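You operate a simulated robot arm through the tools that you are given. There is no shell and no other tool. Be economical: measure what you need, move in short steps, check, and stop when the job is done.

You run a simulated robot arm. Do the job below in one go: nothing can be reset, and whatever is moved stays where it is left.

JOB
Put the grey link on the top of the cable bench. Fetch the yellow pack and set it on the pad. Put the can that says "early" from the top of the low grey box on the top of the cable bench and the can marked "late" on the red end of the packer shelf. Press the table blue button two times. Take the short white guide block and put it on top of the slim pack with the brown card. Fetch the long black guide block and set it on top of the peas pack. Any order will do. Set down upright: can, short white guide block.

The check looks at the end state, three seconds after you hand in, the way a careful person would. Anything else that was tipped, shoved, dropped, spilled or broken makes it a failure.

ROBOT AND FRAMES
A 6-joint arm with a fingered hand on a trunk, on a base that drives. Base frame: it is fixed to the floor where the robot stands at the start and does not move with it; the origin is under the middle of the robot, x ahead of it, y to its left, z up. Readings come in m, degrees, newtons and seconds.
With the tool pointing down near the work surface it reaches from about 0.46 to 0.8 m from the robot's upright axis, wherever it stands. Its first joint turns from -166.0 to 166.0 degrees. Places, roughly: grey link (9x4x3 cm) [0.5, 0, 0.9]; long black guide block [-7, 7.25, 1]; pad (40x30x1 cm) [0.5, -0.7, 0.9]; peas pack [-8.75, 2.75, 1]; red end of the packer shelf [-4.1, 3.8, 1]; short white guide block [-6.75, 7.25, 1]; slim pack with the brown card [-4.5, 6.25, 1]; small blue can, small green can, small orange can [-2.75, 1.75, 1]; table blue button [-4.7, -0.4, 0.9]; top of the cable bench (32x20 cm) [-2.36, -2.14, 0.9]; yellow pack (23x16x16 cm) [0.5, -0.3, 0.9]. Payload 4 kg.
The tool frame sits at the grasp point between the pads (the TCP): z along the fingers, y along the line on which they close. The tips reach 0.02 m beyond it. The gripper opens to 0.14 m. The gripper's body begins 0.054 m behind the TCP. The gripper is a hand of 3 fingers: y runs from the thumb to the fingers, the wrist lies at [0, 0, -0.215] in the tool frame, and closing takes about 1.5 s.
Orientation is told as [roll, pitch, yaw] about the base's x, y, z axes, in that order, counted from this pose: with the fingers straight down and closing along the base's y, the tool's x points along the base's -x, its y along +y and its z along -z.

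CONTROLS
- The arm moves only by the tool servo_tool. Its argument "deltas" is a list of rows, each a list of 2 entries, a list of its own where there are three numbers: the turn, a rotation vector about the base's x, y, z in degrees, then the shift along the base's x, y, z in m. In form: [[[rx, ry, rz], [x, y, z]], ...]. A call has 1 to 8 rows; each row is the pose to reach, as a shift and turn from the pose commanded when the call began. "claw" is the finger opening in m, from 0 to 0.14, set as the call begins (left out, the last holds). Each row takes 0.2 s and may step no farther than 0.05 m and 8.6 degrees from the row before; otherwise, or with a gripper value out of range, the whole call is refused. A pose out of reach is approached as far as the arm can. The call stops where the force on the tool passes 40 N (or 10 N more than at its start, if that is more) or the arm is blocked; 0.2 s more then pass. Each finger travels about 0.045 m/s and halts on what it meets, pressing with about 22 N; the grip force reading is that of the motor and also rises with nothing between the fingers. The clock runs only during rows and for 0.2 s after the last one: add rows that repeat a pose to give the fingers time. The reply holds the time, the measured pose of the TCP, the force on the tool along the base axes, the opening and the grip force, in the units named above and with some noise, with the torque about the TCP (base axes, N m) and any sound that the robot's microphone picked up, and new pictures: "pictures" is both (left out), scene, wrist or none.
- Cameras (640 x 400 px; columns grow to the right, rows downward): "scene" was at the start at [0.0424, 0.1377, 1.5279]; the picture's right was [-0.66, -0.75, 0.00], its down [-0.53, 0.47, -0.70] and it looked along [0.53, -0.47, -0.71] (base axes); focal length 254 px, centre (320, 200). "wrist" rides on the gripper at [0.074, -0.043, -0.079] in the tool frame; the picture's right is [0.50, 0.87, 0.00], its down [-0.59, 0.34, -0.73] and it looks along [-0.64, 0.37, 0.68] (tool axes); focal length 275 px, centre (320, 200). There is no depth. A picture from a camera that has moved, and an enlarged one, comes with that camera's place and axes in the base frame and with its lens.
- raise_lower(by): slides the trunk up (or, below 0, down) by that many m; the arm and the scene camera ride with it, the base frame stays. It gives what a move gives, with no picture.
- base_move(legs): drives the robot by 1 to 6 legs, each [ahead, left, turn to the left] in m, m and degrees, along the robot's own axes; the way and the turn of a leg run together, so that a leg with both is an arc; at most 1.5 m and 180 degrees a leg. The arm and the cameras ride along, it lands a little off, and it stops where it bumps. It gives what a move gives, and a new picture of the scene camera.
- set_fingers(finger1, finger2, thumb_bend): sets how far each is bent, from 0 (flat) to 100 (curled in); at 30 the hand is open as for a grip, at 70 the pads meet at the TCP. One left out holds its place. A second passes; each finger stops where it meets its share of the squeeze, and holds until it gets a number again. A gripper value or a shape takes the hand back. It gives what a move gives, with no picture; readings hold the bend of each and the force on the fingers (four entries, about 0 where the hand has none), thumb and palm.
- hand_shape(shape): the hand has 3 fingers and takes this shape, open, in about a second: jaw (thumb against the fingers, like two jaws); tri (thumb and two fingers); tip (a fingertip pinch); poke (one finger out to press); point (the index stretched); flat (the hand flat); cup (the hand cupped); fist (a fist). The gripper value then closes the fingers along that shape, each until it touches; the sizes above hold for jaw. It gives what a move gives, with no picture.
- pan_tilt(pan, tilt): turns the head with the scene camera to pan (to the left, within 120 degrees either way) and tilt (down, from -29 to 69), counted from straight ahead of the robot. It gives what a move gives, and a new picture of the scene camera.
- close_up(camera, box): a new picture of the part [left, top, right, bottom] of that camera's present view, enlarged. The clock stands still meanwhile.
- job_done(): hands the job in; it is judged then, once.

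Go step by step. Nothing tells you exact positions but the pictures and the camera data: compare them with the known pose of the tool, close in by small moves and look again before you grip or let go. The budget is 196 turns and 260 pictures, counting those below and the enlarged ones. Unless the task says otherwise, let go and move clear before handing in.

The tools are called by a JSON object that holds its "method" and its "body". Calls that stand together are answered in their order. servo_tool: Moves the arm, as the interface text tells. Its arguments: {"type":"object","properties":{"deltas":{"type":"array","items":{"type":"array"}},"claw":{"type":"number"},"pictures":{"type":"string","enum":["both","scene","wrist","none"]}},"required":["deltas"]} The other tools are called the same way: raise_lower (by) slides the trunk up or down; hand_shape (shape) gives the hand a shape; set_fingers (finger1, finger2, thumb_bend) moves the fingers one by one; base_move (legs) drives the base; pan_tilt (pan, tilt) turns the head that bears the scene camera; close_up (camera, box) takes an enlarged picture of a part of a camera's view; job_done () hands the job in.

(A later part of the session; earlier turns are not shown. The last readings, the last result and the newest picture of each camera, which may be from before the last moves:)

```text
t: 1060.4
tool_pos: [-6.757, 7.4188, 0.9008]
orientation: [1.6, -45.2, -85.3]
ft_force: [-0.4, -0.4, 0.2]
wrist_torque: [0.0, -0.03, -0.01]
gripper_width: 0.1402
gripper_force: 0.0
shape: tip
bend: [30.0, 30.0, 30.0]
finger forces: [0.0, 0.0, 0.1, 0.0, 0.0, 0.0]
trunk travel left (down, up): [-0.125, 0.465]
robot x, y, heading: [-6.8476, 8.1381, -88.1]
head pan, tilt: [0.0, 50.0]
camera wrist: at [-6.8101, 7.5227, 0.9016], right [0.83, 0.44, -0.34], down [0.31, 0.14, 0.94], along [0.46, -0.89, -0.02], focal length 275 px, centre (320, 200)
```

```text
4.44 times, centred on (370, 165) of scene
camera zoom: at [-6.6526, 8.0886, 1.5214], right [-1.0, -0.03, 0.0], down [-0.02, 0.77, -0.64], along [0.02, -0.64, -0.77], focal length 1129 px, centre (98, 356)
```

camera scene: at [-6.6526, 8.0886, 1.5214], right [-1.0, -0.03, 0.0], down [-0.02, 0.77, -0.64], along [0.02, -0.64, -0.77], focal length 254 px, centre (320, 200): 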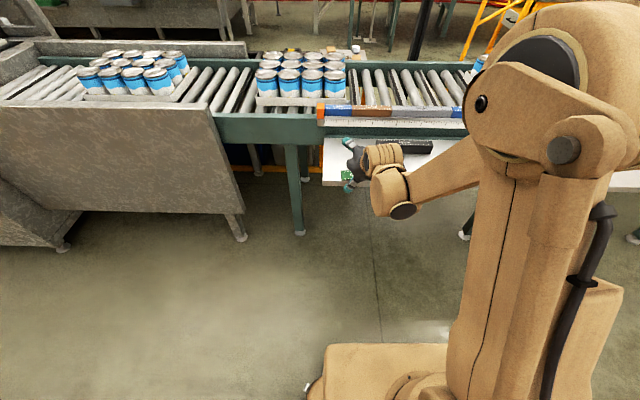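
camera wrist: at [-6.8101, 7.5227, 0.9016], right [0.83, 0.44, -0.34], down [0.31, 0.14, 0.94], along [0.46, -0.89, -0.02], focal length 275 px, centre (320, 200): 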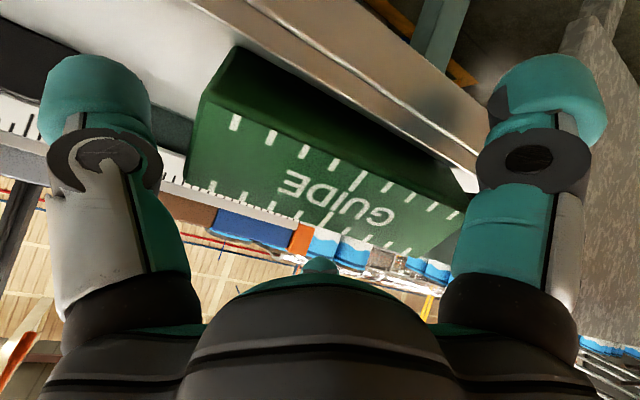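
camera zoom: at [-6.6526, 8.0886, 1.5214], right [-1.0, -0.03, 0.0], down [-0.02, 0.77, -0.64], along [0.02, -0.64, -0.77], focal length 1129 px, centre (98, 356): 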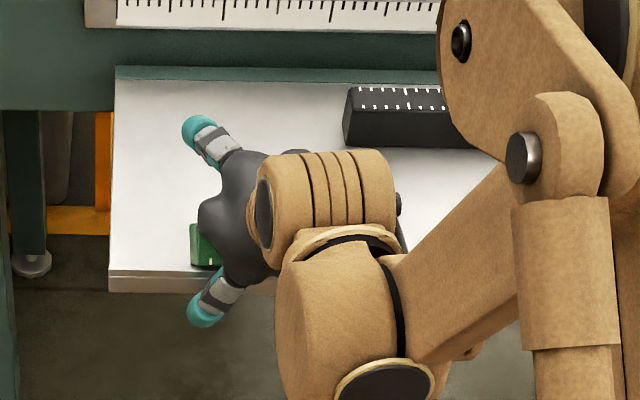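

The block leans on the lip at about 50°, label up-north. The fingers now straddle its ends; I'll pinch.

{"method": "servo_tool", "body": {"deltas": [[[0, 0, 0], [0.005, 0, 0]], [[0, 0, 0], [0.005, 0, 0]], [[0, 0, 0], [0.005, 0, 0]], [[0, 0, 0], [0.005, 0, 0]], [[0, 0, 0], [0.005, 0, 0]], [[0, 0, 0], [0.005, 0, 0]], [[0, 0, 0], [0.005, 0, 0]], [[0, 0, 0], [0.005, 0, 0]]], "claw": 0.0, "pictures": "wrist"}}

```text
t: 1062.2
tool_pos: [-6.7525, 7.422, 0.9008]
orientation: [1.5, -45.1, -85.2]
ft_force: [0.8, 16.3, -3.5]
wrist_torque: [0.71, 0.17, 0.56]
gripper_width: 0.0205
gripper_force: 21.9
shape: tip
bend: [26.0, 72.0, 73.0]
finger forces: [18.4, 0.0, 0.0, 0.1, 0.0, 0.0]
trunk travel left (down, up): [-0.125, 0.465]
robot x, y, heading: [-6.8467, 8.1375, -88.2]
head pan, tilt: [0.0, 50.0]
camera wrist: at [-6.8046, 7.525, 0.9027], right [0.83, 0.44, -0.34], down [0.31, 0.14, 0.94], along [0.46, -0.89, -0.02], focal length 275 px, centre (320, 200)
```

wrist: 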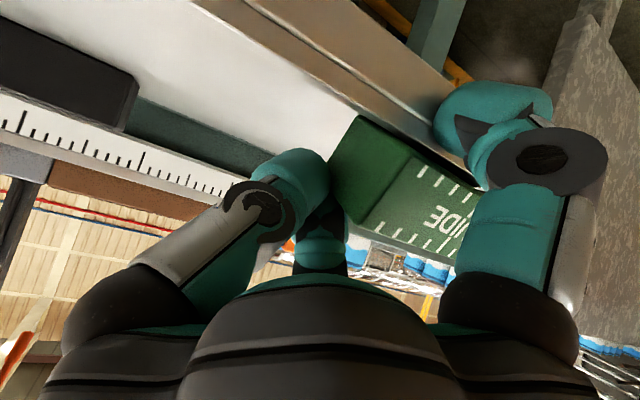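

The pinch pushed the block sideways; opening again and looking.

{"method": "hand_shape", "body": {"shape": "jaw"}}

{"method": "servo_tool", "body": {"deltas": [[[0, 0, 0], [0, 0.035, 0.035]], [[0, 0, 0], [0, 0.07, 0.07]], [[0, 0, 0], [0, 0.09, 0.1]], [[0, 0, 0], [0, 0.09, 0.1]]], "pictures": "wrist"}}

{"method": "close_up", "body": {"camera": "scene", "box": [310, 120, 430, 210]}}

```text
t: 1063.1
tool_pos: [-6.7532, 7.4198, 0.9003]
orientation: [1.6, -45.2, -85.3]
ft_force: [-0.2, -0.6, -0.5]
wrist_torque: [0.0, 0.01, 0.01]
gripper_width: 0.1399
gripper_force: 0.1
shape: jaw
bend: [30.0, 30.0, 30.0]
finger forces: [0.0, 0.0, 0.0, 0.0, 0.0, 0.0]
trunk travel left (down, up): [-0.125, 0.465]
robot x, y, heading: [-6.847, 8.1394, -87.9]
head pan, tilt: [0.0, 50.0]
```

```text
t: 1064.1
tool_pos: [-6.7539, 7.51, 1.0]
orientation: [1.5, -45.2, -85.4]
ft_force: [0.0, -1.0, 0.0]
wrist_torque: [-0.02, 0.02, -0.04]
gripper_width: 0.1402
gripper_force: 0.1
shape: jaw
bend: [30.0, 30.0, 30.0]
finger forces: [0.0, 0.0, 0.0, 0.0, 0.0, 0.1]
trunk travel left (down, up): [-0.125, 0.465]
robot x, y, heading: [-6.8465, 8.1388, -88.2]
head pan, tilt: [0.0, 50.0]
camera wrist: at [-6.8056, 7.6112, 1.0019], right [0.83, 0.44, -0.34], down [0.31, 0.14, 0.94], along [0.46, -0.89, -0.02], focal length 275 px, centre (320, 200)
```

wrist: 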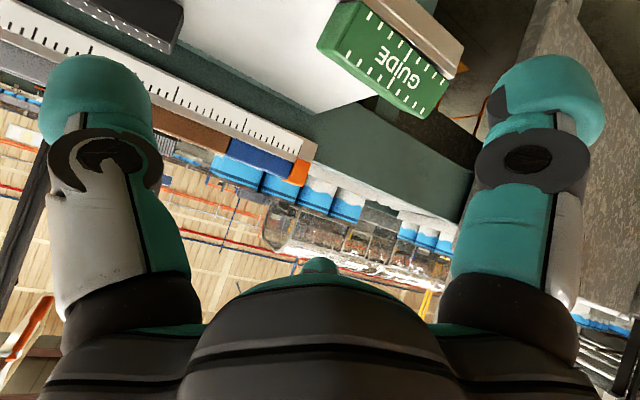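

```text
4.44 times, centred on (370, 165) of scene
camera zoom: at [-6.6525, 8.0883, 1.5213], right [-1.0, -0.03, 0.0], down [-0.02, 0.77, -0.64], along [0.02, -0.64, -0.77], focal length 1129 px, centre (98, 356)
```

zoom: 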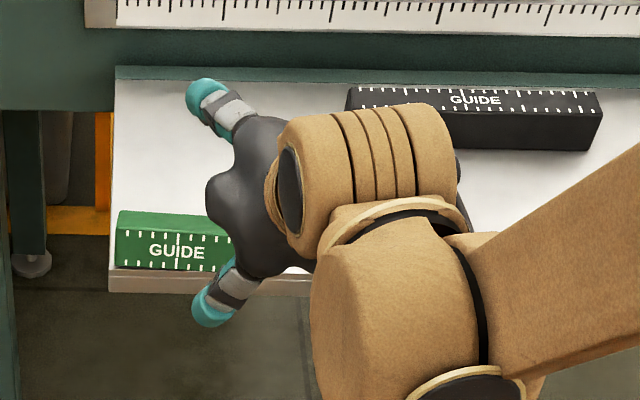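

The block now lies on its side, label north, near the tray's east end. Plan: grip it across, lift, tilt the hand back past 45° so it topples label-up when released. First I test if the arm can tilt that way.

{"method": "base_move", "body": {"legs": [[0.22, 0, 0]]}}

{"method": "servo_tool", "body": {"deltas": [[[8, 0, 0], [0, -0.01, 0.03]], [[16, 0, 0], [0, -0.03, 0.06]], [[24, 0, 0], [0, -0.05, 0.09]], [[32, 0, 0], [0, -0.06, 0.11]], [[40, 0, 0], [0, -0.06, 0.13]], [[45, 3, 0], [0, -0.06, 0.15]], [[45, 3, 0], [0, -0.06, 0.15]]], "pictures": "none"}}

{"method": "servo_tool", "body": {"deltas": [[[8, 0, 0], [0, 0, 0]], [[16, 0, 0], [0, 0, 0]], [[24, 0, 0], [0, 0, 0]], [[32, 0, 0], [0, 0, 0]], [[40, 0, 0], [0, 0, 0]], [[48, 0, 0], [0, 0, 0]], [[52, 0, 0], [0, 0, 0]]], "pictures": "none"}}

```text
t: 1065.8
tool_pos: [-6.7483, 7.2867, 0.9997]
orientation: [1.6, -45.2, -85.5]
ft_force: [0.2, -0.5, -0.1]
wrist_torque: [-0.02, -0.01, -0.02]
gripper_width: 0.14
gripper_force: 0.1
shape: jaw
bend: [30.0, 30.0, 30.0]
finger forces: [0.1, 0.1, 0.0, 0.1, 0.0, 0.0]
trunk travel left (down, up): [-0.125, 0.465]
robot x, y, heading: [-6.8397, 7.9203, -88.3]
head pan, tilt: [0.0, 50.0]
camera scene: at [-6.646, 7.8669, 1.5213], right [-1.0, -0.03, 0.0], down [-0.02, 0.77, -0.64], along [0.02, -0.64, -0.77], focal length 254 px, centre (320, 200)
```

scene: 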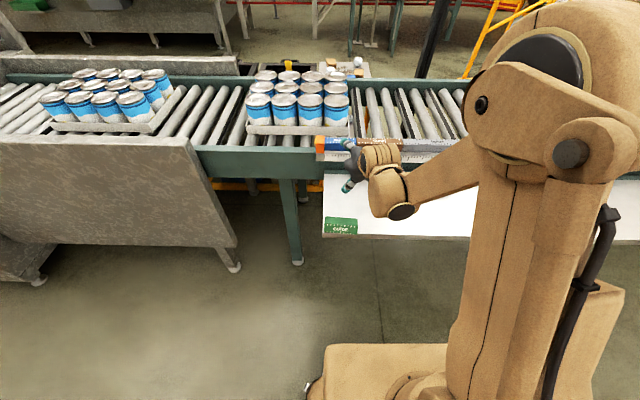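

```text
t: 1067.4
tool_pos: [-6.7483, 7.2292, 1.1501]
orientation: [2.0, -0.1, -85.6]
ft_force: [-0.1, -0.5, -0.4]
wrist_torque: [0.01, 0.01, 0.01]
gripper_width: 0.1401
gripper_force: 0.1
shape: jaw
bend: [30.0, 30.0, 30.0]
finger forces: [0.1, 0.0, 0.0, 0.1, 0.0, 0.0]
trunk travel left (down, up): [-0.125, 0.465]
robot x, y, heading: [-6.8383, 7.9169, -88.4]
head pan, tilt: [0.0, 50.0]
```

```text
t: 1069.0
tool_pos: [-6.746, 7.2282, 1.1488]
orientation: [4.4, 25.4, -85.2]
ft_force: [0.6, -0.5, 0.8]
wrist_torque: [-0.02, 0.02, -0.01]
gripper_width: 0.1402
gripper_force: 0.1
shape: jaw
bend: [30.0, 30.0, 30.0]
finger forces: [0.0, 0.0, 0.1, 0.1, 0.0, 0.0]
out of reach, approached as far as the arm can: row 4, 5, 6, 7
trunk travel left (down, up): [-0.125, 0.465]
robot x, y, heading: [-6.8398, 7.9219, -88.4]
head pan, tilt: [0.0, 50.0]
```

{"method": "servo_tool", "body": {"deltas": [[[0, 0, 0], [0, 0.05, 0.01]], [[0, 0, 0], [0, 0.1, 0.02]], [[0, 0, 0], [0, 0.15, 0.03]], [[0, 0, 0], [0, 0.2, 0.04]], [[0, 0, 0], [0, 0.24, 0.05]], [[0, 0, 0], [0, 0.24, 0.05]]], "pictures": "none"}}

```text
refused: row 1 steps farther than a row can; nothing moved
```

{"method": "servo_tool", "body": {"deltas": [[[0, 0, 0], [0, 0.045, 0.01]], [[0, 0, 0], [0, 0.09, 0.02]], [[0, 0, 0], [0, 0.135, 0.03]], [[0, 0, 0], [0, 0.18, 0.04]], [[0, 0, 0], [0, 0.225, 0.05]], [[0, 0, 0], [0, 0.225, 0.05]]], "pictures": "none"}}

```text
t: 1070.4
tool_pos: [-6.7491, 7.4514, 1.1985]
orientation: [4.4, 25.4, -85.3]
ft_force: [-0.1, 1.3, 0.9]
wrist_torque: [0.0, 0.01, 0.04]
gripper_width: 0.14
gripper_force: 0.0
shape: jaw
bend: [30.0, 30.0, 30.0]
finger forces: [0.0, 0.0, 0.1, 0.0, 0.0, 0.0]
trunk travel left (down, up): [-0.125, 0.465]
robot x, y, heading: [-6.8437, 7.9192, -88.4]
head pan, tilt: [0.0, 50.0]
```

{"method": "servo_tool", "body": {"deltas": [[[8, 0, 0], [0, 0, 0]], [[16, 0, 0], [0, 0, 0]], [[24, 0, 0], [0, 0, 0]], [[30, 0, 0], [0, 0, 0]], [[30, 0, 0], [0, 0, 0]]], "pictures": "none"}}

```text
t: 1071.6
tool_pos: [-6.7491, 7.4524, 1.1987]
orientation: [4.4, 25.4, -85.3]
ft_force: [0.5, -0.1, 0.3]
wrist_torque: [0.01, -0.03, 0.02]
gripper_width: 0.1399
gripper_force: 0.1
shape: jaw
bend: [30.0, 30.0, 30.0]
finger forces: [0.1, 0.0, 0.0, 0.0, 0.0, 0.0]
out of reach, approached as far as the arm can: row 1, 2, 3, 4, 5
trunk travel left (down, up): [-0.125, 0.465]
robot x, y, heading: [-6.8393, 7.9155, -88.2]
head pan, tilt: [0.0, 50.0]
```

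Backward tilt is limited to 25°. I'll instead try tipping it by pushing south at its top edge with closed fingers (the motion it needs anyway).

{"method": "servo_tool", "body": {"deltas": [[[-8, 0, 0], [0.01, 0.02, -0.03]], [[-16, 0, 0], [0.02, 0.03, -0.07]], [[-24, -1, 0], [0.03, 0.045, -0.11]], [[-25.4, -1.5, 0], [0.04, 0.07, -0.15]], [[-25.4, -1.5, 0], [0.049, 0.09, -0.19]], [[-25.4, -1.5, 0], [0.049, 0.09, -0.19]]], "claw": 0.0, "pictures": "wrist"}}

{"method": "close_up", "body": {"camera": "scene", "box": [300, 150, 440, 260]}}

```text
t: 1073.0
tool_pos: [-6.6991, 7.5412, 1.0112]
orientation: [3.9, -0.1, -85.4]
ft_force: [-0.4, 0.0, -0.6]
wrist_torque: [-0.01, 0.01, -0.02]
gripper_width: 0.017
gripper_force: 0.0
shape: jaw
bend: [58.0, 58.0, 55.0]
finger forces: [0.1, 0.0, 0.0, 0.0, 0.0, 0.0]
trunk travel left (down, up): [-0.125, 0.465]
robot x, y, heading: [-6.8396, 7.9156, -88.3]
head pan, tilt: [0.0, 50.0]
camera wrist: at [-6.7514, 7.6113, 1.0859], right [0.82, 0.57, 0.06], down [0.34, -0.56, 0.76], along [0.46, -0.6, -0.65], focal length 275 px, centre (320, 200)
```

wrist: 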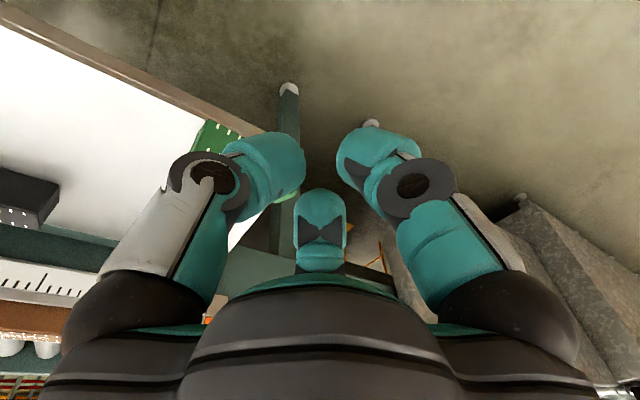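

```text
3.64 times, centred on (370, 205) of scene
camera zoom: at [-6.6461, 7.8681, 1.5214], right [-1.0, -0.03, 0.0], down [-0.02, 0.77, -0.64], along [0.02, -0.64, -0.77], focal length 923 px, centre (138, 182)
```

zoom: 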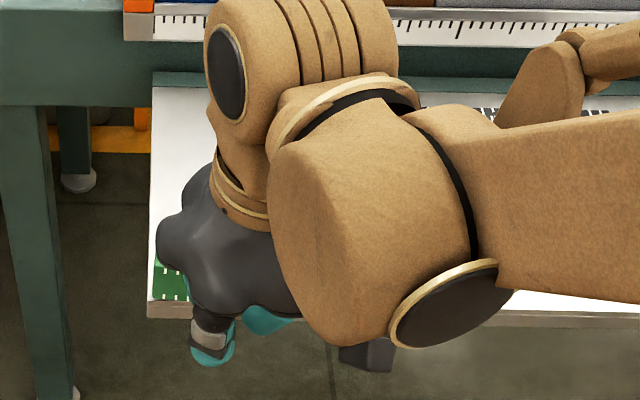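

{"method": "servo_tool", "body": {"deltas": [[[0, 0, 0], [0, 0, -0.04]], [[0, 0, 0], [0, 0, -0.08]], [[0, 0, 0], [0, 0, -0.1]], [[0, 0, 0], [0, -0.015, -0.1]], [[0, 0, 0], [0, -0.03, -0.1]], [[0, 0, 0], [0, -0.04, -0.1]], [[0, 0, 0], [0, -0.045, -0.1]]], "pictures": "none"}}

{"method": "close_up", "body": {"camera": "scene", "box": [300, 170, 440, 260]}}

```text
t: 1074.6
tool_pos: [-6.6985, 7.4979, 0.9096]
orientation: [4.0, 0.0, -85.3]
ft_force: [-0.1, -0.1, -0.5]
wrist_torque: [0.03, 0.02, 0.0]
gripper_width: 0.0
gripper_force: 21.9
shape: jaw
bend: [72.0, 72.0, 70.0]
finger forces: [0.1, 0.0, 0.0, 0.0, 0.0, 0.0]
trunk travel left (down, up): [-0.125, 0.465]
robot x, y, heading: [-6.8399, 7.9162, -88.3]
head pan, tilt: [0.0, 50.0]
```

```text
4.44 times, centred on (370, 215) of scene
camera zoom: at [-6.646, 7.8679, 1.5214], right [-1.0, -0.03, 0.0], down [-0.02, 0.77, -0.64], along [0.02, -0.64, -0.77], focal length 1129 px, centre (98, 133)
```

zoom: 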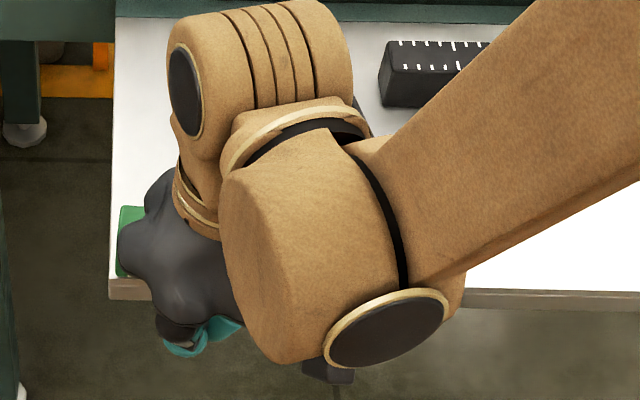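

{"method": "servo_tool", "body": {"deltas": [[[0, 0, 0], [0, -0.01, 0]], [[0, 0, 0], [0, -0.02, 0.001]], [[0, 0, 0], [0, -0.03, 0.003]], [[0, 0, 0], [0, -0.04, 0.006]], [[0, 0, 0], [0, -0.05, 0.01]], [[0, 0, 0], [0, -0.06, 0.014]]], "pictures": "wrist"}}

```text
t: 1076.0
tool_pos: [-6.6983, 7.4383, 0.9238]
orientation: [3.9, 0.0, -85.5]
ft_force: [-0.4, 0.8, 1.3]
wrist_torque: [0.0, 0.0, -0.03]
gripper_width: 0.0001
gripper_force: 21.7
shape: jaw
bend: [72.0, 72.0, 70.0]
finger forces: [0.0, 0.0, 0.0, 0.0, 0.1, 0.1]
trunk travel left (down, up): [-0.125, 0.465]
robot x, y, heading: [-6.8417, 7.9191, -88.1]
head pan, tilt: [0.0, 50.0]
camera wrist: at [-6.751, 7.5069, 0.9996], right [0.82, 0.57, 0.06], down [0.34, -0.56, 0.76], along [0.46, -0.6, -0.65], focal length 275 px, centre (320, 200)
```

wrist: 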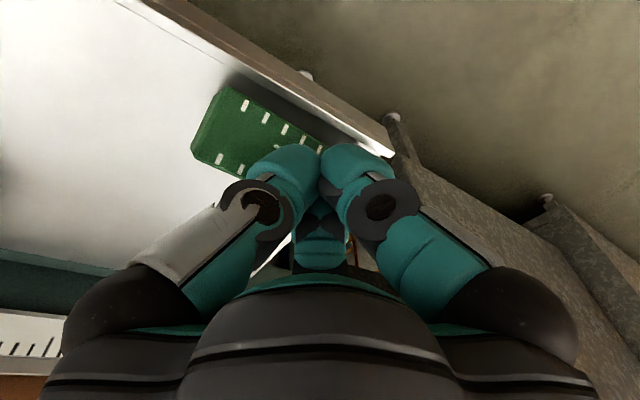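

The label now seems to face up. Rising to check.

{"method": "servo_tool", "body": {"deltas": [[[0, 0, 0], [0, 0.02, 0.04]], [[0, 0, 0], [0, 0.04, 0.08]], [[0, 0, 0], [0, 0.04, 0.13]], [[0, 0, 0], [-0.04, 0, 0.15]], [[0, 0, 0], [-0.08, -0.03, 0.17]], [[0, 0, 0], [-0.12, -0.06, 0.18]], [[0, 0, 0], [-0.16, -0.09, 0.18]], [[0, 0, 0], [-0.2, -0.12, 0.18]]], "pictures": "none"}}

{"method": "close_up", "body": {"camera": "scene", "box": [300, 150, 440, 260]}}

```text
refused: row 4 steps farther than a row can; nothing moved
```

```text
3.64 times, centred on (370, 205) of scene
camera zoom: at [-6.646, 7.8678, 1.5214], right [-1.0, -0.03, 0.0], down [-0.02, 0.77, -0.64], along [0.02, -0.64, -0.77], focal length 923 px, centre (138, 182)
```

zoom: 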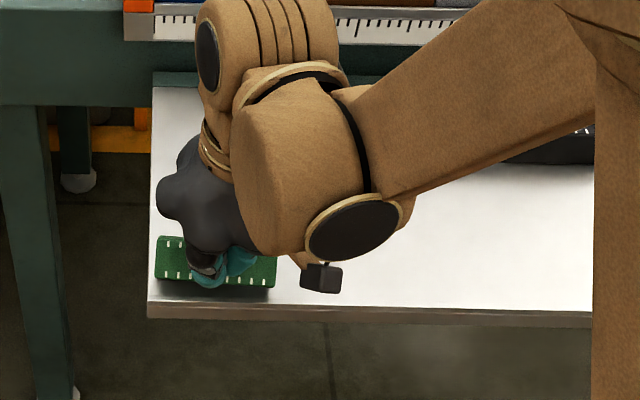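

{"method": "servo_tool", "body": {"deltas": [[[0, 0, 0], [0, 0.01, 0.04]], [[0, 0, 0], [0, 0.01, 0.08]], [[0, 0, 0], [0, 0.01, 0.125]], [[0, 0, 0], [-0.03, 0, 0.15]], [[0, 0, 0], [-0.07, -0.02, 0.16]], [[0, 0, 0], [-0.11, -0.04, 0.17]], [[0, 0, 0], [-0.15, -0.06, 0.18]], [[0, 0, 0], [-0.19, -0.08, 0.18]]], "claw": 0.08, "pictures": "none"}}

{"method": "close_up", "body": {"camera": "scene", "box": [300, 150, 440, 260]}}

```text
t: 1077.8
tool_pos: [-6.8905, 7.3585, 1.1032]
orientation: [3.9, 0.0, -85.5]
ft_force: [-0.2, -0.6, -0.1]
wrist_torque: [-0.02, -0.01, 0.01]
gripper_width: 0.08
gripper_force: 0.1
shape: jaw
bend: [31.0, 31.0, 30.0]
finger forces: [0.0, 0.0, 0.0, 0.0, 0.1, 0.0]
trunk travel left (down, up): [-0.125, 0.465]
robot x, y, heading: [-6.8403, 7.9147, -88.2]
head pan, tilt: [0.0, 50.0]
```

```text
3.64 times, centred on (370, 205) of scene
camera zoom: at [-6.6468, 7.8672, 1.5214], right [-1.0, -0.03, 0.0], down [-0.02, 0.77, -0.64], along [0.02, -0.64, -0.77], focal length 923 px, centre (138, 182)
```

zoom: 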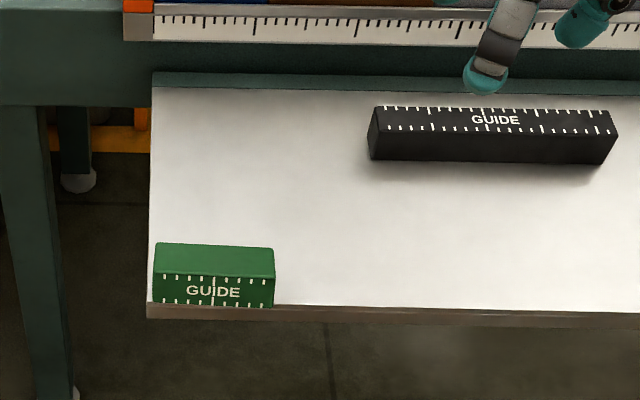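

Pushing does tip it, but it fell back when I withdrew early. I'll repeat and push further, past the balance point.

{"method": "servo_tool", "body": {"deltas": [[[0, 0, 0], [0.035, 0.03, 0]], [[0, 0, 0], [0.07, 0.06, 0]], [[0, 0, 0], [0.105, 0.09, 0]], [[0, 0, 0], [0.14, 0.12, 0]], [[0, 0, 0], [0.17, 0.15, -0.01]], [[0, 0, 0], [0.192, 0.18, -0.04]], [[0, 0, 0], [0.192, 0.183, -0.085]], [[0, 0, 0], [0.192, 0.183, -0.085]]], "claw": 0.0, "pictures": "none"}}

{"method": "servo_tool", "body": {"deltas": [[[0, 0, 0], [0, 0, -0.045]], [[0, 0, 0], [0, 0, -0.09]], [[0, 0, 0], [0, 0, -0.109]], [[0, 0, 0], [0, -0.03, -0.109]], [[0, 0, 0], [0, -0.06, -0.107]], [[0, 0, 0], [0, -0.08, -0.102]], [[0, 0, 0], [0, -0.1, -0.096]], [[0, 0, 0], [0, -0.115, -0.093]]], "pictures": "none"}}

{"method": "servo_tool", "body": {"deltas": [[[0, 0, 0], [0, -0.01, 0]], [[0, 0, 0], [0, -0.02, 0]], [[0, 0, 0], [0, -0.03, 0]], [[0, 0, 0], [0, -0.03, 0]]], "pictures": "wrist"}}

```text
t: 1079.6
tool_pos: [-6.6944, 7.5389, 1.0185]
orientation: [3.9, 0.0, -85.3]
ft_force: [0.0, 0.3, -0.5]
wrist_torque: [0.0, -0.02, 0.01]
gripper_width: 0.0001
gripper_force: 22.1
shape: jaw
bend: [72.0, 72.0, 70.0]
finger forces: [0.1, 0.0, 0.1, 0.0, 0.0, 0.0]
trunk travel left (down, up): [-0.125, 0.465]
robot x, y, heading: [-6.839, 7.9149, -88.4]
head pan, tilt: [0.0, 50.0]
```

```text
t: 1081.4
tool_pos: [-6.6961, 7.4243, 0.9253]
orientation: [3.9, 0.1, -85.3]
ft_force: [0.2, 0.1, 0.2]
wrist_torque: [-0.01, -0.03, 0.0]
gripper_width: 0.0
gripper_force: 22.3
shape: jaw
bend: [72.0, 72.0, 70.0]
finger forces: [0.0, 0.0, 0.0, 0.0, 0.0, 0.0]
trunk travel left (down, up): [-0.125, 0.465]
robot x, y, heading: [-6.8427, 7.9176, -88.2]
head pan, tilt: [0.0, 50.0]
```

```text
t: 1082.4
tool_pos: [-6.6983, 7.397, 0.9266]
orientation: [3.9, -0.1, -85.4]
ft_force: [-1.0, 0.3, -0.3]
wrist_torque: [0.01, -0.02, 0.0]
gripper_width: 0.0001
gripper_force: 21.7
shape: jaw
bend: [72.0, 72.0, 70.0]
finger forces: [0.1, 0.1, 0.1, 0.0, 0.1, 0.0]
trunk travel left (down, up): [-0.125, 0.465]
robot x, y, heading: [-6.8398, 7.9175, -88.4]
head pan, tilt: [0.0, 50.0]
camera wrist: at [-6.7502, 7.4654, 1.0014], right [0.82, 0.57, 0.06], down [0.34, -0.56, 0.76], along [0.46, -0.6, -0.65], focal length 275 px, centre (320, 200)
```

wrist: 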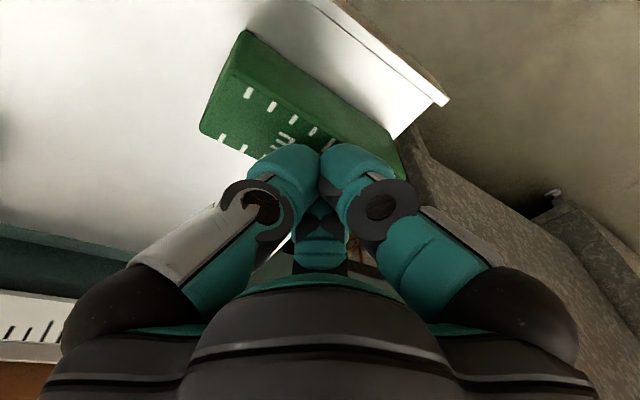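

It's now past upright, held by the finger; rising straight up will let it settle label-up.

{"method": "servo_tool", "body": {"deltas": [[[0, 0, 0], [0, 0.004, 0.01]], [[0, 0, 0], [0, 0.008, 0.03]], [[0, 0, 0], [0, 0.01, 0.07]], [[0, 0, 0], [0, 0.01, 0.11]], [[0, 0, 0], [-0.03, 0, 0.14]], [[0, 0, 0], [-0.07, -0.01, 0.155]], [[0, 0, 0], [-0.11, -0.02, 0.165]], [[0, 0, 0], [-0.15, -0.03, 0.17]]], "pictures": "none"}}

{"method": "close_up", "body": {"camera": "scene", "box": [300, 150, 440, 260]}}

```text
t: 1084.2
tool_pos: [-6.8484, 7.3657, 1.0963]
orientation: [3.8, 0.0, -85.4]
ft_force: [-0.2, 0.7, -0.5]
wrist_torque: [0.02, -0.03, -0.01]
gripper_width: 0.0
gripper_force: 21.8
shape: jaw
bend: [72.0, 72.0, 70.0]
finger forces: [0.0, 0.0, 0.0, 0.0, 0.1, 0.1]
trunk travel left (down, up): [-0.125, 0.465]
robot x, y, heading: [-6.8405, 7.9127, -88.4]
head pan, tilt: [0.0, 50.0]
```

```text
3.64 times, centred on (370, 205) of scene
camera zoom: at [-6.6468, 7.8677, 1.5214], right [-1.0, -0.03, 0.0], down [-0.02, 0.77, -0.64], along [0.02, -0.64, -0.77], focal length 923 px, centre (138, 182)
```

zoom: 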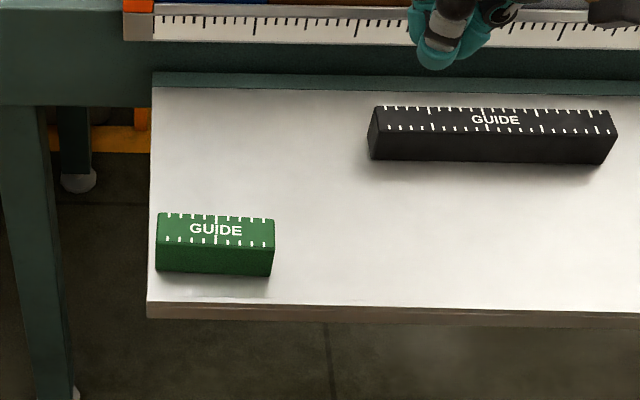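

The green block is label-up again; it needs to go about 47 mm west and 26 mm south to its original spot. I'll rotate the hand to grip it across.

{"method": "servo_tool", "body": {"deltas": [[[0, 2, 0], [0.01, 0.005, 0]], [[-0.3, 3.9, 0], [0.02, 0.01, 0]], [[-0.3, 3.9, 0], [0.055, 0.015, 0]], [[-0.3, 3.9, 0], [0.09, 0.02, 0]], [[-0.3, 3.9, 0], [0.125, 0.03, 0]], [[-0.3, 3.9, 0], [0.152, 0.035, -0.02]]], "claw": 0.075, "pictures": "none"}}

{"method": "servo_tool", "body": {"deltas": [[[0, 0, -8.5], [0, 0, 0]], [[0, 0, -17], [0, 0, 0]], [[0, 0, -25.5], [0, 0, 0]], [[0, 0, -34], [0, 0, 0]], [[0, 0, -42.5], [0, 0, 0]], [[0, 0, -51], [0, 0, 0]], [[0, 0, -59.5], [0, 0, 0]], [[0, 0, -68], [0, 0, 0]]], "pictures": "none"}}

{"method": "servo_tool", "body": {"deltas": [[[0, 0, -8.5], [0, 0, 0]], [[0, 0, -17], [0, 0, 0]], [[0, 0, -22], [0, 0, 0]], [[0, 0, -22], [0, 0, 0]]], "pictures": "wrist"}}

```text
t: 1085.6
tool_pos: [-6.6944, 7.4013, 1.0756]
orientation: [-0.1, 0.0, -85.4]
ft_force: [-0.9, -0.4, 0.5]
wrist_torque: [-0.03, 0.02, 0.01]
gripper_width: 0.0747
gripper_force: 0.0
shape: jaw
bend: [33.0, 33.0, 32.0]
finger forces: [0.0, 0.0, 0.1, 0.1, 0.0, 0.0]
trunk travel left (down, up): [-0.125, 0.465]
robot x, y, heading: [-6.8416, 7.9155, -88.7]
head pan, tilt: [0.0, 50.0]
```

```text
t: 1087.4
tool_pos: [-6.6962, 7.4015, 1.0752]
orientation: [0.0, 0.0, -153.6]
ft_force: [0.5, 0.9, 0.0]
wrist_torque: [-0.04, -0.01, 0.0]
gripper_width: 0.0747
gripper_force: 0.1
shape: jaw
bend: [33.0, 33.0, 32.0]
finger forces: [0.0, 0.1, 0.0, 0.0, 0.0, 0.0]
trunk travel left (down, up): [-0.125, 0.465]
robot x, y, heading: [-6.8376, 7.9176, -88.2]
head pan, tilt: [0.0, 50.0]
```

```text
t: 1088.4
tool_pos: [-6.6947, 7.401, 1.0749]
orientation: [-0.2, 0.1, -175.5]
ft_force: [0.7, -0.2, -1.2]
wrist_torque: [0.01, -0.01, -0.03]
gripper_width: 0.0746
gripper_force: 0.0
shape: jaw
bend: [33.0, 33.0, 32.0]
finger forces: [0.0, 0.1, 0.0, 0.1, 0.1, 0.1]
trunk travel left (down, up): [-0.125, 0.465]
robot x, y, heading: [-6.8394, 7.9162, -88.3]
head pan, tilt: [0.0, 50.0]
camera wrist: at [-6.6232, 7.4482, 1.1542], right [0.57, -0.82, 0.0], down [-0.56, -0.39, 0.73], along [-0.61, -0.42, -0.68], focal length 275 px, centre (320, 200)
```

wrist: 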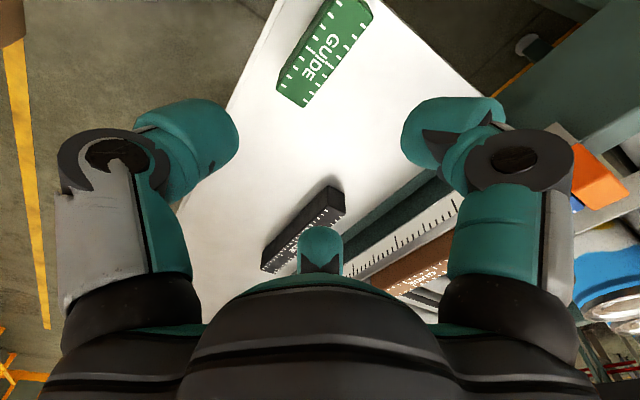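

{"method": "servo_tool", "body": {"deltas": [[[0, 0, 0], [0.001, -0.006, -0.045]], [[0, 0, 0], [0.001, -0.006, -0.09]], [[0, 0, 0], [0.001, -0.006, -0.13]], [[0, 0, 0], [0.001, -0.006, -0.165]], [[0, 0, 0], [0.001, -0.006, -0.184]], [[0, 0, 0], [0.001, -0.006, -0.184]]], "claw": 0.07, "pictures": "none"}}

{"method": "servo_tool", "body": {"deltas": [[[0, 0, 0], [0, 0, 0]], [[0, 0, 0], [0, 0, 0]], [[0, 0, 0], [0, 0, 0]], [[0, 0, 0], [0, 0, 0]], [[0, 0, 0], [0, 0, 0]]], "claw": 0.0, "pictures": "wrist"}}

```text
t: 1089.8
tool_pos: [-6.694, 7.3943, 0.8898]
orientation: [-0.1, 0.0, -175.4]
ft_force: [0.3, -0.3, 0.5]
wrist_torque: [0.01, 0.01, 0.02]
gripper_width: 0.0704
gripper_force: 0.0
shape: jaw
bend: [34.0, 34.0, 33.0]
finger forces: [0.2, 0.1, 0.0, 0.1, 0.0, 0.1]
trunk travel left (down, up): [-0.125, 0.465]
robot x, y, heading: [-6.8407, 7.9176, -88.4]
head pan, tilt: [0.0, 50.0]
```

```text
t: 1091.0
tool_pos: [-6.6947, 7.395, 0.8902]
orientation: [0.0, 0.1, -175.4]
ft_force: [-0.3, -0.3, -0.3]
wrist_torque: [0.07, 0.0, 0.01]
gripper_width: 0.0436
gripper_force: 22.2
shape: jaw
bend: [46.0, 46.0, 40.0]
finger forces: [15.3, 15.5, 0.0, 0.0, 30.4, 0.0]
trunk travel left (down, up): [-0.125, 0.465]
robot x, y, heading: [-6.837, 7.9145, -88.4]
head pan, tilt: [0.0, 50.0]
camera wrist: at [-6.6225, 7.4431, 0.969], right [0.57, -0.82, 0.0], down [-0.56, -0.39, 0.73], along [-0.61, -0.42, -0.68], focal length 275 px, centre (320, 200)
```

wrist: 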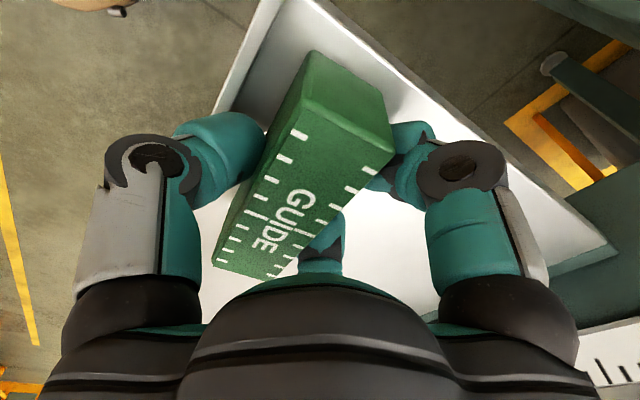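

Well gripped with both fingers. Lifting slightly, shifting to the original place and setting it down.

{"method": "servo_tool", "body": {"deltas": [[[0, 0, 0], [0, 0, 0.02]], [[0, 0, 0], [-0.015, -0.008, 0.03]], [[0, 0, 0], [-0.032, -0.016, 0.03]], [[0, 0, 0], [-0.046, -0.023, 0.03]], [[0, 0, 0], [-0.046, -0.023, 0.012]], [[0, 0, 0], [-0.046, -0.023, 0.003]], [[0, 0, 0], [-0.046, -0.023, 0.001]]], "pictures": "none"}}

{"method": "servo_tool", "body": {"deltas": [[[0, 0, 0], [0, 0, 0]], [[0, 0, 0], [0, 0, 0]], [[0, 0, 0], [0, 0, 0]], [[0, 0, 0], [0, 0, 0]], [[0, 0, 0], [0, 0, 0.03]], [[0, 0, 0], [0, 0, 0.07]], [[0, 0, 0], [0, 0, 0.11]], [[0, 0, 0], [0, 0, 0.15]]], "claw": 0.075, "pictures": "none"}}

{"method": "servo_tool", "body": {"deltas": [[[0, 0, 0], [-0.04, -0.02, 0]], [[0, 0, 0], [-0.08, -0.04, 0]], [[0, 0, 0], [-0.12, -0.06, 0]], [[0, 0, 0], [-0.16, -0.08, 0]], [[0, 0, 0], [-0.2, -0.1, 0]], [[0, 0, 0], [-0.219, -0.105, 0]], [[0, 0, 0], [-0.219, -0.105, -0.03]], [[0, 0, 0], [-0.219, -0.105, -0.03]]], "pictures": "both"}}

```text
t: 1092.6
tool_pos: [-6.7409, 7.3732, 0.8914]
orientation: [-0.1, 0.0, -175.4]
ft_force: [-0.2, 0.0, -1.1]
wrist_torque: [-0.04, -0.01, 0.02]
gripper_width: 0.0425
gripper_force: 21.7
shape: jaw
bend: [46.0, 46.0, 40.0]
finger forces: [14.8, 15.0, 0.0, 0.0, 29.8, 0.0]
trunk travel left (down, up): [-0.125, 0.465]
robot x, y, heading: [-6.8417, 7.9146, -88.6]
head pan, tilt: [0.0, 50.0]
```

```text
t: 1094.4
tool_pos: [-6.7393, 7.3715, 1.044]
orientation: [0.0, 0.1, -175.4]
ft_force: [-0.2, -0.8, -0.2]
wrist_torque: [0.0, 0.01, 0.01]
gripper_width: 0.0746
gripper_force: 0.0
shape: jaw
bend: [33.0, 33.0, 32.0]
finger forces: [0.1, 0.1, 0.0, 0.0, 0.1, 0.0]
trunk travel left (down, up): [-0.125, 0.465]
robot x, y, heading: [-6.8426, 7.9175, -88.3]
head pan, tilt: [0.0, 50.0]
```

```text
t: 1096.2
tool_pos: [-6.9599, 7.2665, 1.0122]
orientation: [-0.1, 0.0, -175.4]
ft_force: [0.1, 0.0, -0.2]
wrist_torque: [-0.02, 0.03, 0.01]
gripper_width: 0.0747
gripper_force: 0.0
shape: jaw
bend: [33.0, 33.0, 32.0]
finger forces: [0.0, 0.0, 0.0, 0.0, 0.0, 0.0]
trunk travel left (down, up): [-0.125, 0.465]
robot x, y, heading: [-6.8388, 7.9167, -88.3]
head pan, tilt: [0.0, 50.0]
camera scene: at [-6.6462, 7.8678, 1.5214], right [-1.0, -0.03, 0.0], down [-0.02, 0.77, -0.64], along [0.02, -0.64, -0.77], focal length 254 px, centre (320, 200)
camera wrist: at [-6.888, 7.3136, 1.0908], right [0.57, -0.82, 0.0], down [-0.56, -0.39, 0.73], along [-0.61, -0.42, -0.68], focal length 275 px, centre (320, 200)
```

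scene: 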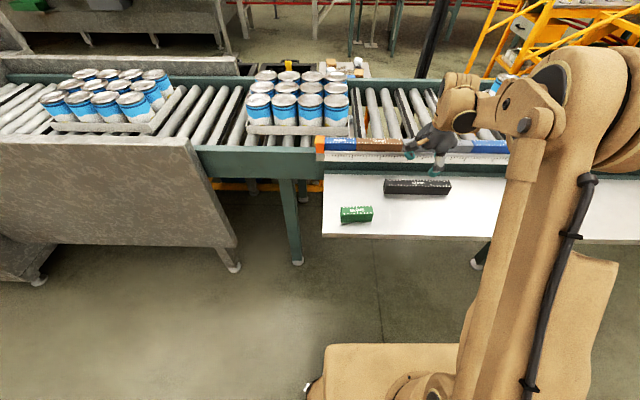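
wrist: 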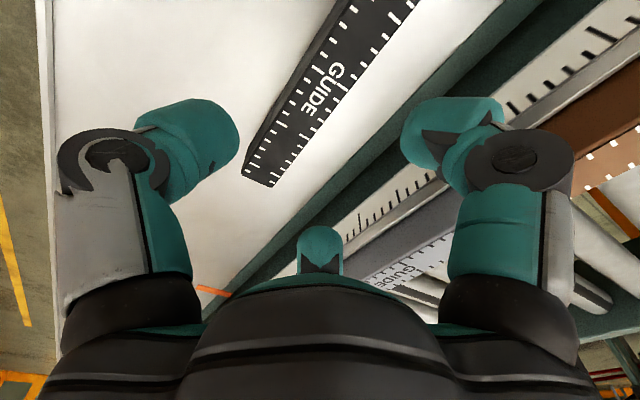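

The green block is back, label up, in its place. Now the black block: descend, grip across its middle.

{"method": "servo_tool", "body": {"deltas": [[[0, 0, -3], [-0.003, -0.008, -0.03]], [[0, 0, -3], [-0.003, -0.008, -0.07]], [[0, 0, -3], [-0.003, -0.008, -0.1]], [[0, 0, -3], [-0.003, -0.008, -0.122]], [[0, 0, -3], [-0.003, -0.008, -0.122]]], "claw": 0.065, "pictures": "none"}}

{"method": "servo_tool", "body": {"deltas": [[[0, 0, 0], [0, 0, 0]], [[0, 0, 0], [0, 0, 0]], [[0, 0, 0], [0, 0, 0]], [[0, 0, 0], [0, 0, 0]], [[0, 0, 0], [0, 0, 0]], [[0, 0, 0], [0, 0, 0]]], "claw": 0.0, "pictures": "wrist"}}

```text
t: 1097.4
tool_pos: [-6.9639, 7.2584, 0.8899]
orientation: [0.0, 0.0, -178.4]
ft_force: [-0.1, -0.4, -0.6]
wrist_torque: [0.01, 0.0, -0.05]
gripper_width: 0.0653
gripper_force: 0.2
shape: jaw
bend: [35.0, 35.0, 34.0]
finger forces: [0.3, 0.0, 0.0, 0.0, 0.0, 0.0]
trunk travel left (down, up): [-0.125, 0.465]
robot x, y, heading: [-6.8371, 7.9161, -88.7]
head pan, tilt: [0.0, 50.0]
```

```text
t: 1098.8
tool_pos: [-6.9645, 7.258, 0.8909]
orientation: [-0.1, 0.0, -178.3]
ft_force: [0.1, -0.9, 1.8]
wrist_torque: [0.05, 0.0, -0.01]
gripper_width: 0.0431
gripper_force: 21.9
shape: jaw
bend: [45.0, 45.0, 40.0]
finger forces: [15.2, 15.4, 0.1, 0.1, 29.8, 0.0]
trunk travel left (down, up): [-0.125, 0.465]
robot x, y, heading: [-6.842, 7.9157, -88.5]
head pan, tilt: [0.0, 50.0]
camera wrist: at [-6.8895, 7.3032, 0.9699], right [0.52, -0.85, 0.0], down [-0.58, -0.36, 0.73], along [-0.63, -0.38, -0.68], focal length 275 px, centre (320, 200)
```

wrist: 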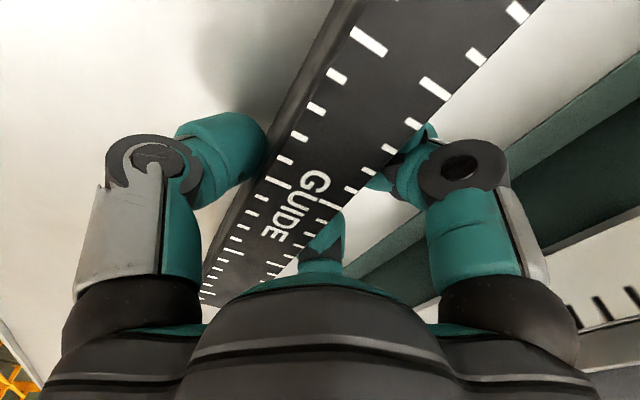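

Good two-finger grip. I'll lift and confirm before driving anywhere.

{"method": "servo_tool", "body": {"deltas": [[[0, 0, 0], [0, 0, 0.04]], [[0, 0, 0], [0, 0, 0.085]], [[0, 0, 0], [0, 0, 0.13]], [[0, 0, 0], [0, 0, 0.175]], [[0, 0, 0], [0, 0, 0.22]], [[0, 0, 0], [0.01, 0.03, 0.25]], [[0, 0, 0], [0.02, 0.06, 0.28]], [[0, 0, 0], [0.03, 0.09, 0.3]]], "pictures": "scene"}}

{"method": "close_up", "body": {"camera": "scene", "box": [300, 130, 500, 260]}}

```text
t: 1100.6
tool_pos: [-6.9339, 7.3506, 1.1919]
orientation: [0.0, 0.1, -178.4]
ft_force: [0.3, -0.1, -3.0]
wrist_torque: [-0.05, 0.01, -0.03]
gripper_width: 0.0423
gripper_force: 21.5
shape: jaw
bend: [46.0, 46.0, 40.0]
finger forces: [14.9, 15.0, 0.1, 0.0, 30.1, 0.0]
trunk travel left (down, up): [-0.125, 0.465]
robot x, y, heading: [-6.8367, 7.9183, -88.3]
head pan, tilt: [0.0, 50.0]
camera scene: at [-6.6459, 7.8689, 1.5214], right [-1.0, -0.03, 0.0], down [-0.02, 0.77, -0.64], along [0.02, -0.64, -0.77], focal length 254 px, centre (320, 200)
```

scene: 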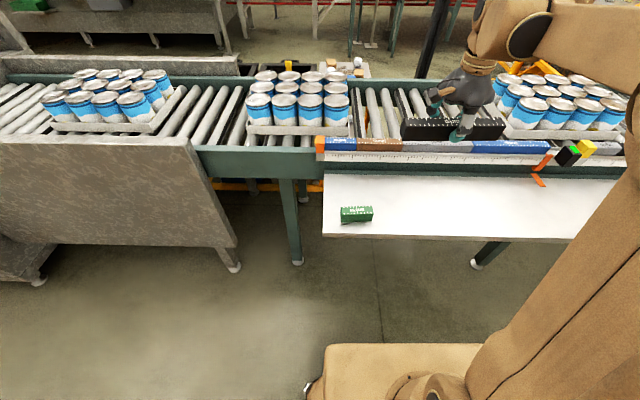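

```text
3.08 times, centred on (400, 195) of scene
camera zoom: at [-6.6459, 7.8689, 1.5214], right [-1.0, -0.03, 0.0], down [-0.02, 0.77, -0.64], along [0.02, -0.64, -0.77], focal length 781 px, centre (74, 215)
```

zoom: 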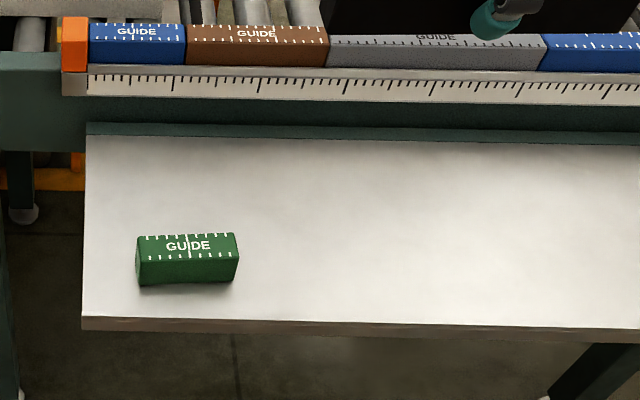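

The black block is up and the green one is properly back. Now the western route to the PEAS tray.

{"method": "base_move", "body": {"legs": [[-0.08, 0, 0], [0, 0, 88.3], [-1.4, 0, 0], [-1.4, 0, 0], [-1.4, 0, 0], [-1.25, 0, 0]]}}

```text
t: 1131.2
tool_pos: [-11.7646, 7.979, 1.191]
orientation: [0.0, 0.0, -91.8]
ft_force: [0.6, -0.6, -3.2]
wrist_torque: [-0.01, 0.0, -0.02]
gripper_width: 0.0416
gripper_force: 22.0
shape: jaw
bend: [46.0, 46.0, 40.0]
finger forces: [14.1, 14.2, 0.0, 0.0, 28.3, 0.0]
trunk travel left (down, up): [-0.125, 0.465]
robot x, y, heading: [-12.327, 8.1103, -2.1]
head pan, tilt: [0.0, 50.0]
camera scene: at [-12.2614, 8.298, 1.5214], right [-0.03, -1.0, 0.0], down [-0.77, 0.02, -0.64], along [0.64, -0.02, -0.77], focal length 254 px, centre (320, 200)
```

scene: 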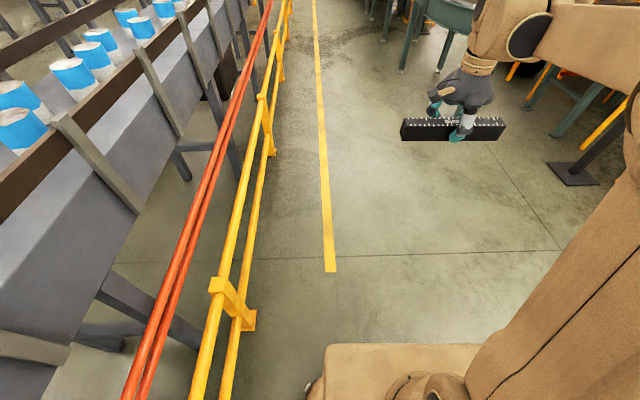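

{"method": "base_move", "body": {"legs": [[0, 0, -87.9], [1.4, -0.02, 0], [1.4, 0, 0], [1.4, 0, 0], [1.45, 0.03, 0], [0, 0, 90]]}}

```text
t: 1165.8
tool_pos: [-11.761, 2.3412, 1.1911]
orientation: [-0.1, 0.1, -90.2]
ft_force: [0.3, 0.1, -2.6]
wrist_torque: [0.0, -0.06, -0.01]
gripper_width: 0.0417
gripper_force: 22.0
shape: jaw
bend: [47.0, 47.0, 40.0]
finger forces: [12.4, 12.6, 0.0, 0.0, 25.0, 0.1]
trunk travel left (down, up): [-0.125, 0.465]
robot x, y, heading: [-12.3266, 2.4536, 0.2]
head pan, tilt: [0.0, 50.0]
camera scene: at [-12.2674, 2.6436, 1.5214], right [0.0, -1.0, 0.0], down [-0.77, 0.0, -0.64], along [0.64, 0.0, -0.77], focal length 254 px, centre (320, 200)
```

scene: 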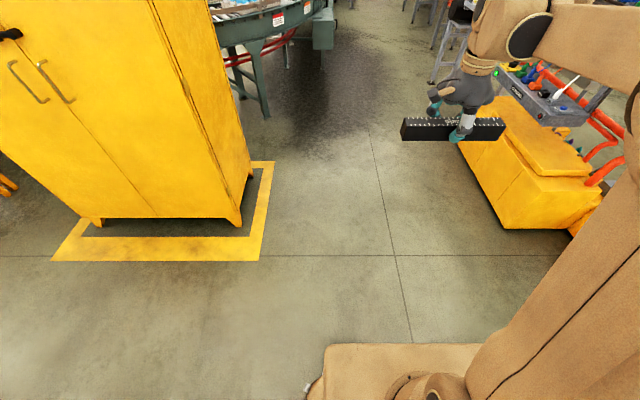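

{"method": "base_move", "body": {"legs": [[1.3, -0.2, 0], [1.2, -0.2, 0], [1.05, -0.17, 0], [0, 0, 90]]}}

{"method": "pan_tilt", "body": {"pan": 0, "tilt": 35}}

```text
t: 1186.8
tool_pos: [-8.7, 2.4911, 1.1906]
orientation: [-0.2, 0.1, 0.3]
ft_force: [0.2, 0.3, -2.9]
wrist_torque: [0.05, 0.04, 0.01]
gripper_width: 0.0414
gripper_force: 21.7
shape: jaw
bend: [47.0, 47.0, 40.0]
finger forces: [12.2, 12.2, 0.1, 0.0, 24.4, 0.0]
trunk travel left (down, up): [-0.125, 0.465]
robot x, y, heading: [-8.8088, 1.924, 90.2]
head pan, tilt: [0.0, 50.0]
camera scene: at [-8.9969, 1.9821, 1.5214], right [1.0, 0.01, 0.0], down [0.0, -0.77, -0.64], along [0.0, 0.64, -0.77], focal length 254 px, centre (320, 200)
```

scene: 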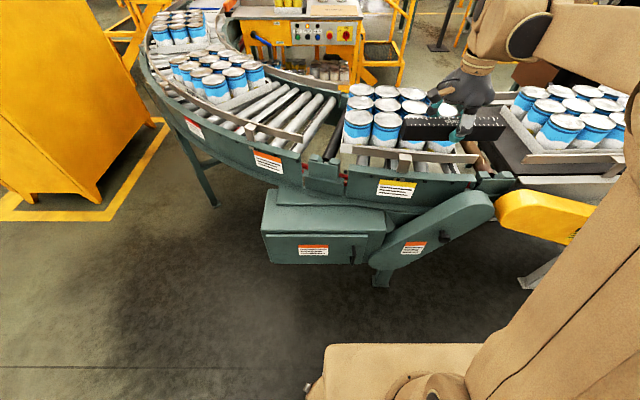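

```text
t: 1187.6
tool_pos: [-8.7015, 2.4915, 1.1917]
orientation: [-0.1, 0.0, 0.3]
ft_force: [-0.1, 0.2, -3.2]
wrist_torque: [0.02, -0.01, -0.03]
gripper_width: 0.0413
gripper_force: 21.8
shape: jaw
bend: [47.0, 47.0, 40.0]
finger forces: [12.1, 12.2, 0.0, 0.0, 24.5, 0.0]
trunk travel left (down, up): [-0.125, 0.465]
robot x, y, heading: [-8.8069, 1.9301, 90.3]
head pan, tilt: [0.0, 35.0]
camera scene: at [-8.9969, 1.9932, 1.543], right [1.0, 0.01, 0.0], down [0.0, -0.57, -0.82], along [-0.01, 0.82, -0.57], focal length 254 px, centre (320, 200)
```

scene: 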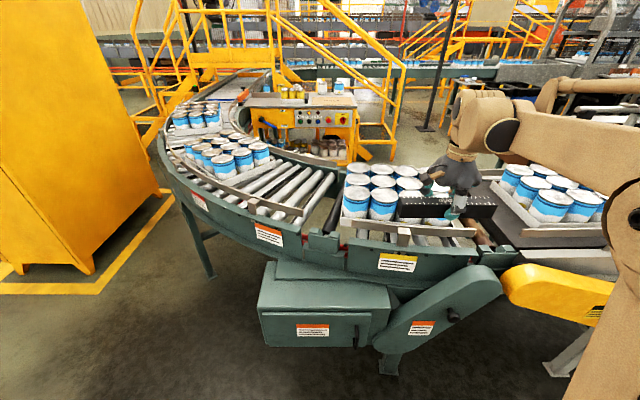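

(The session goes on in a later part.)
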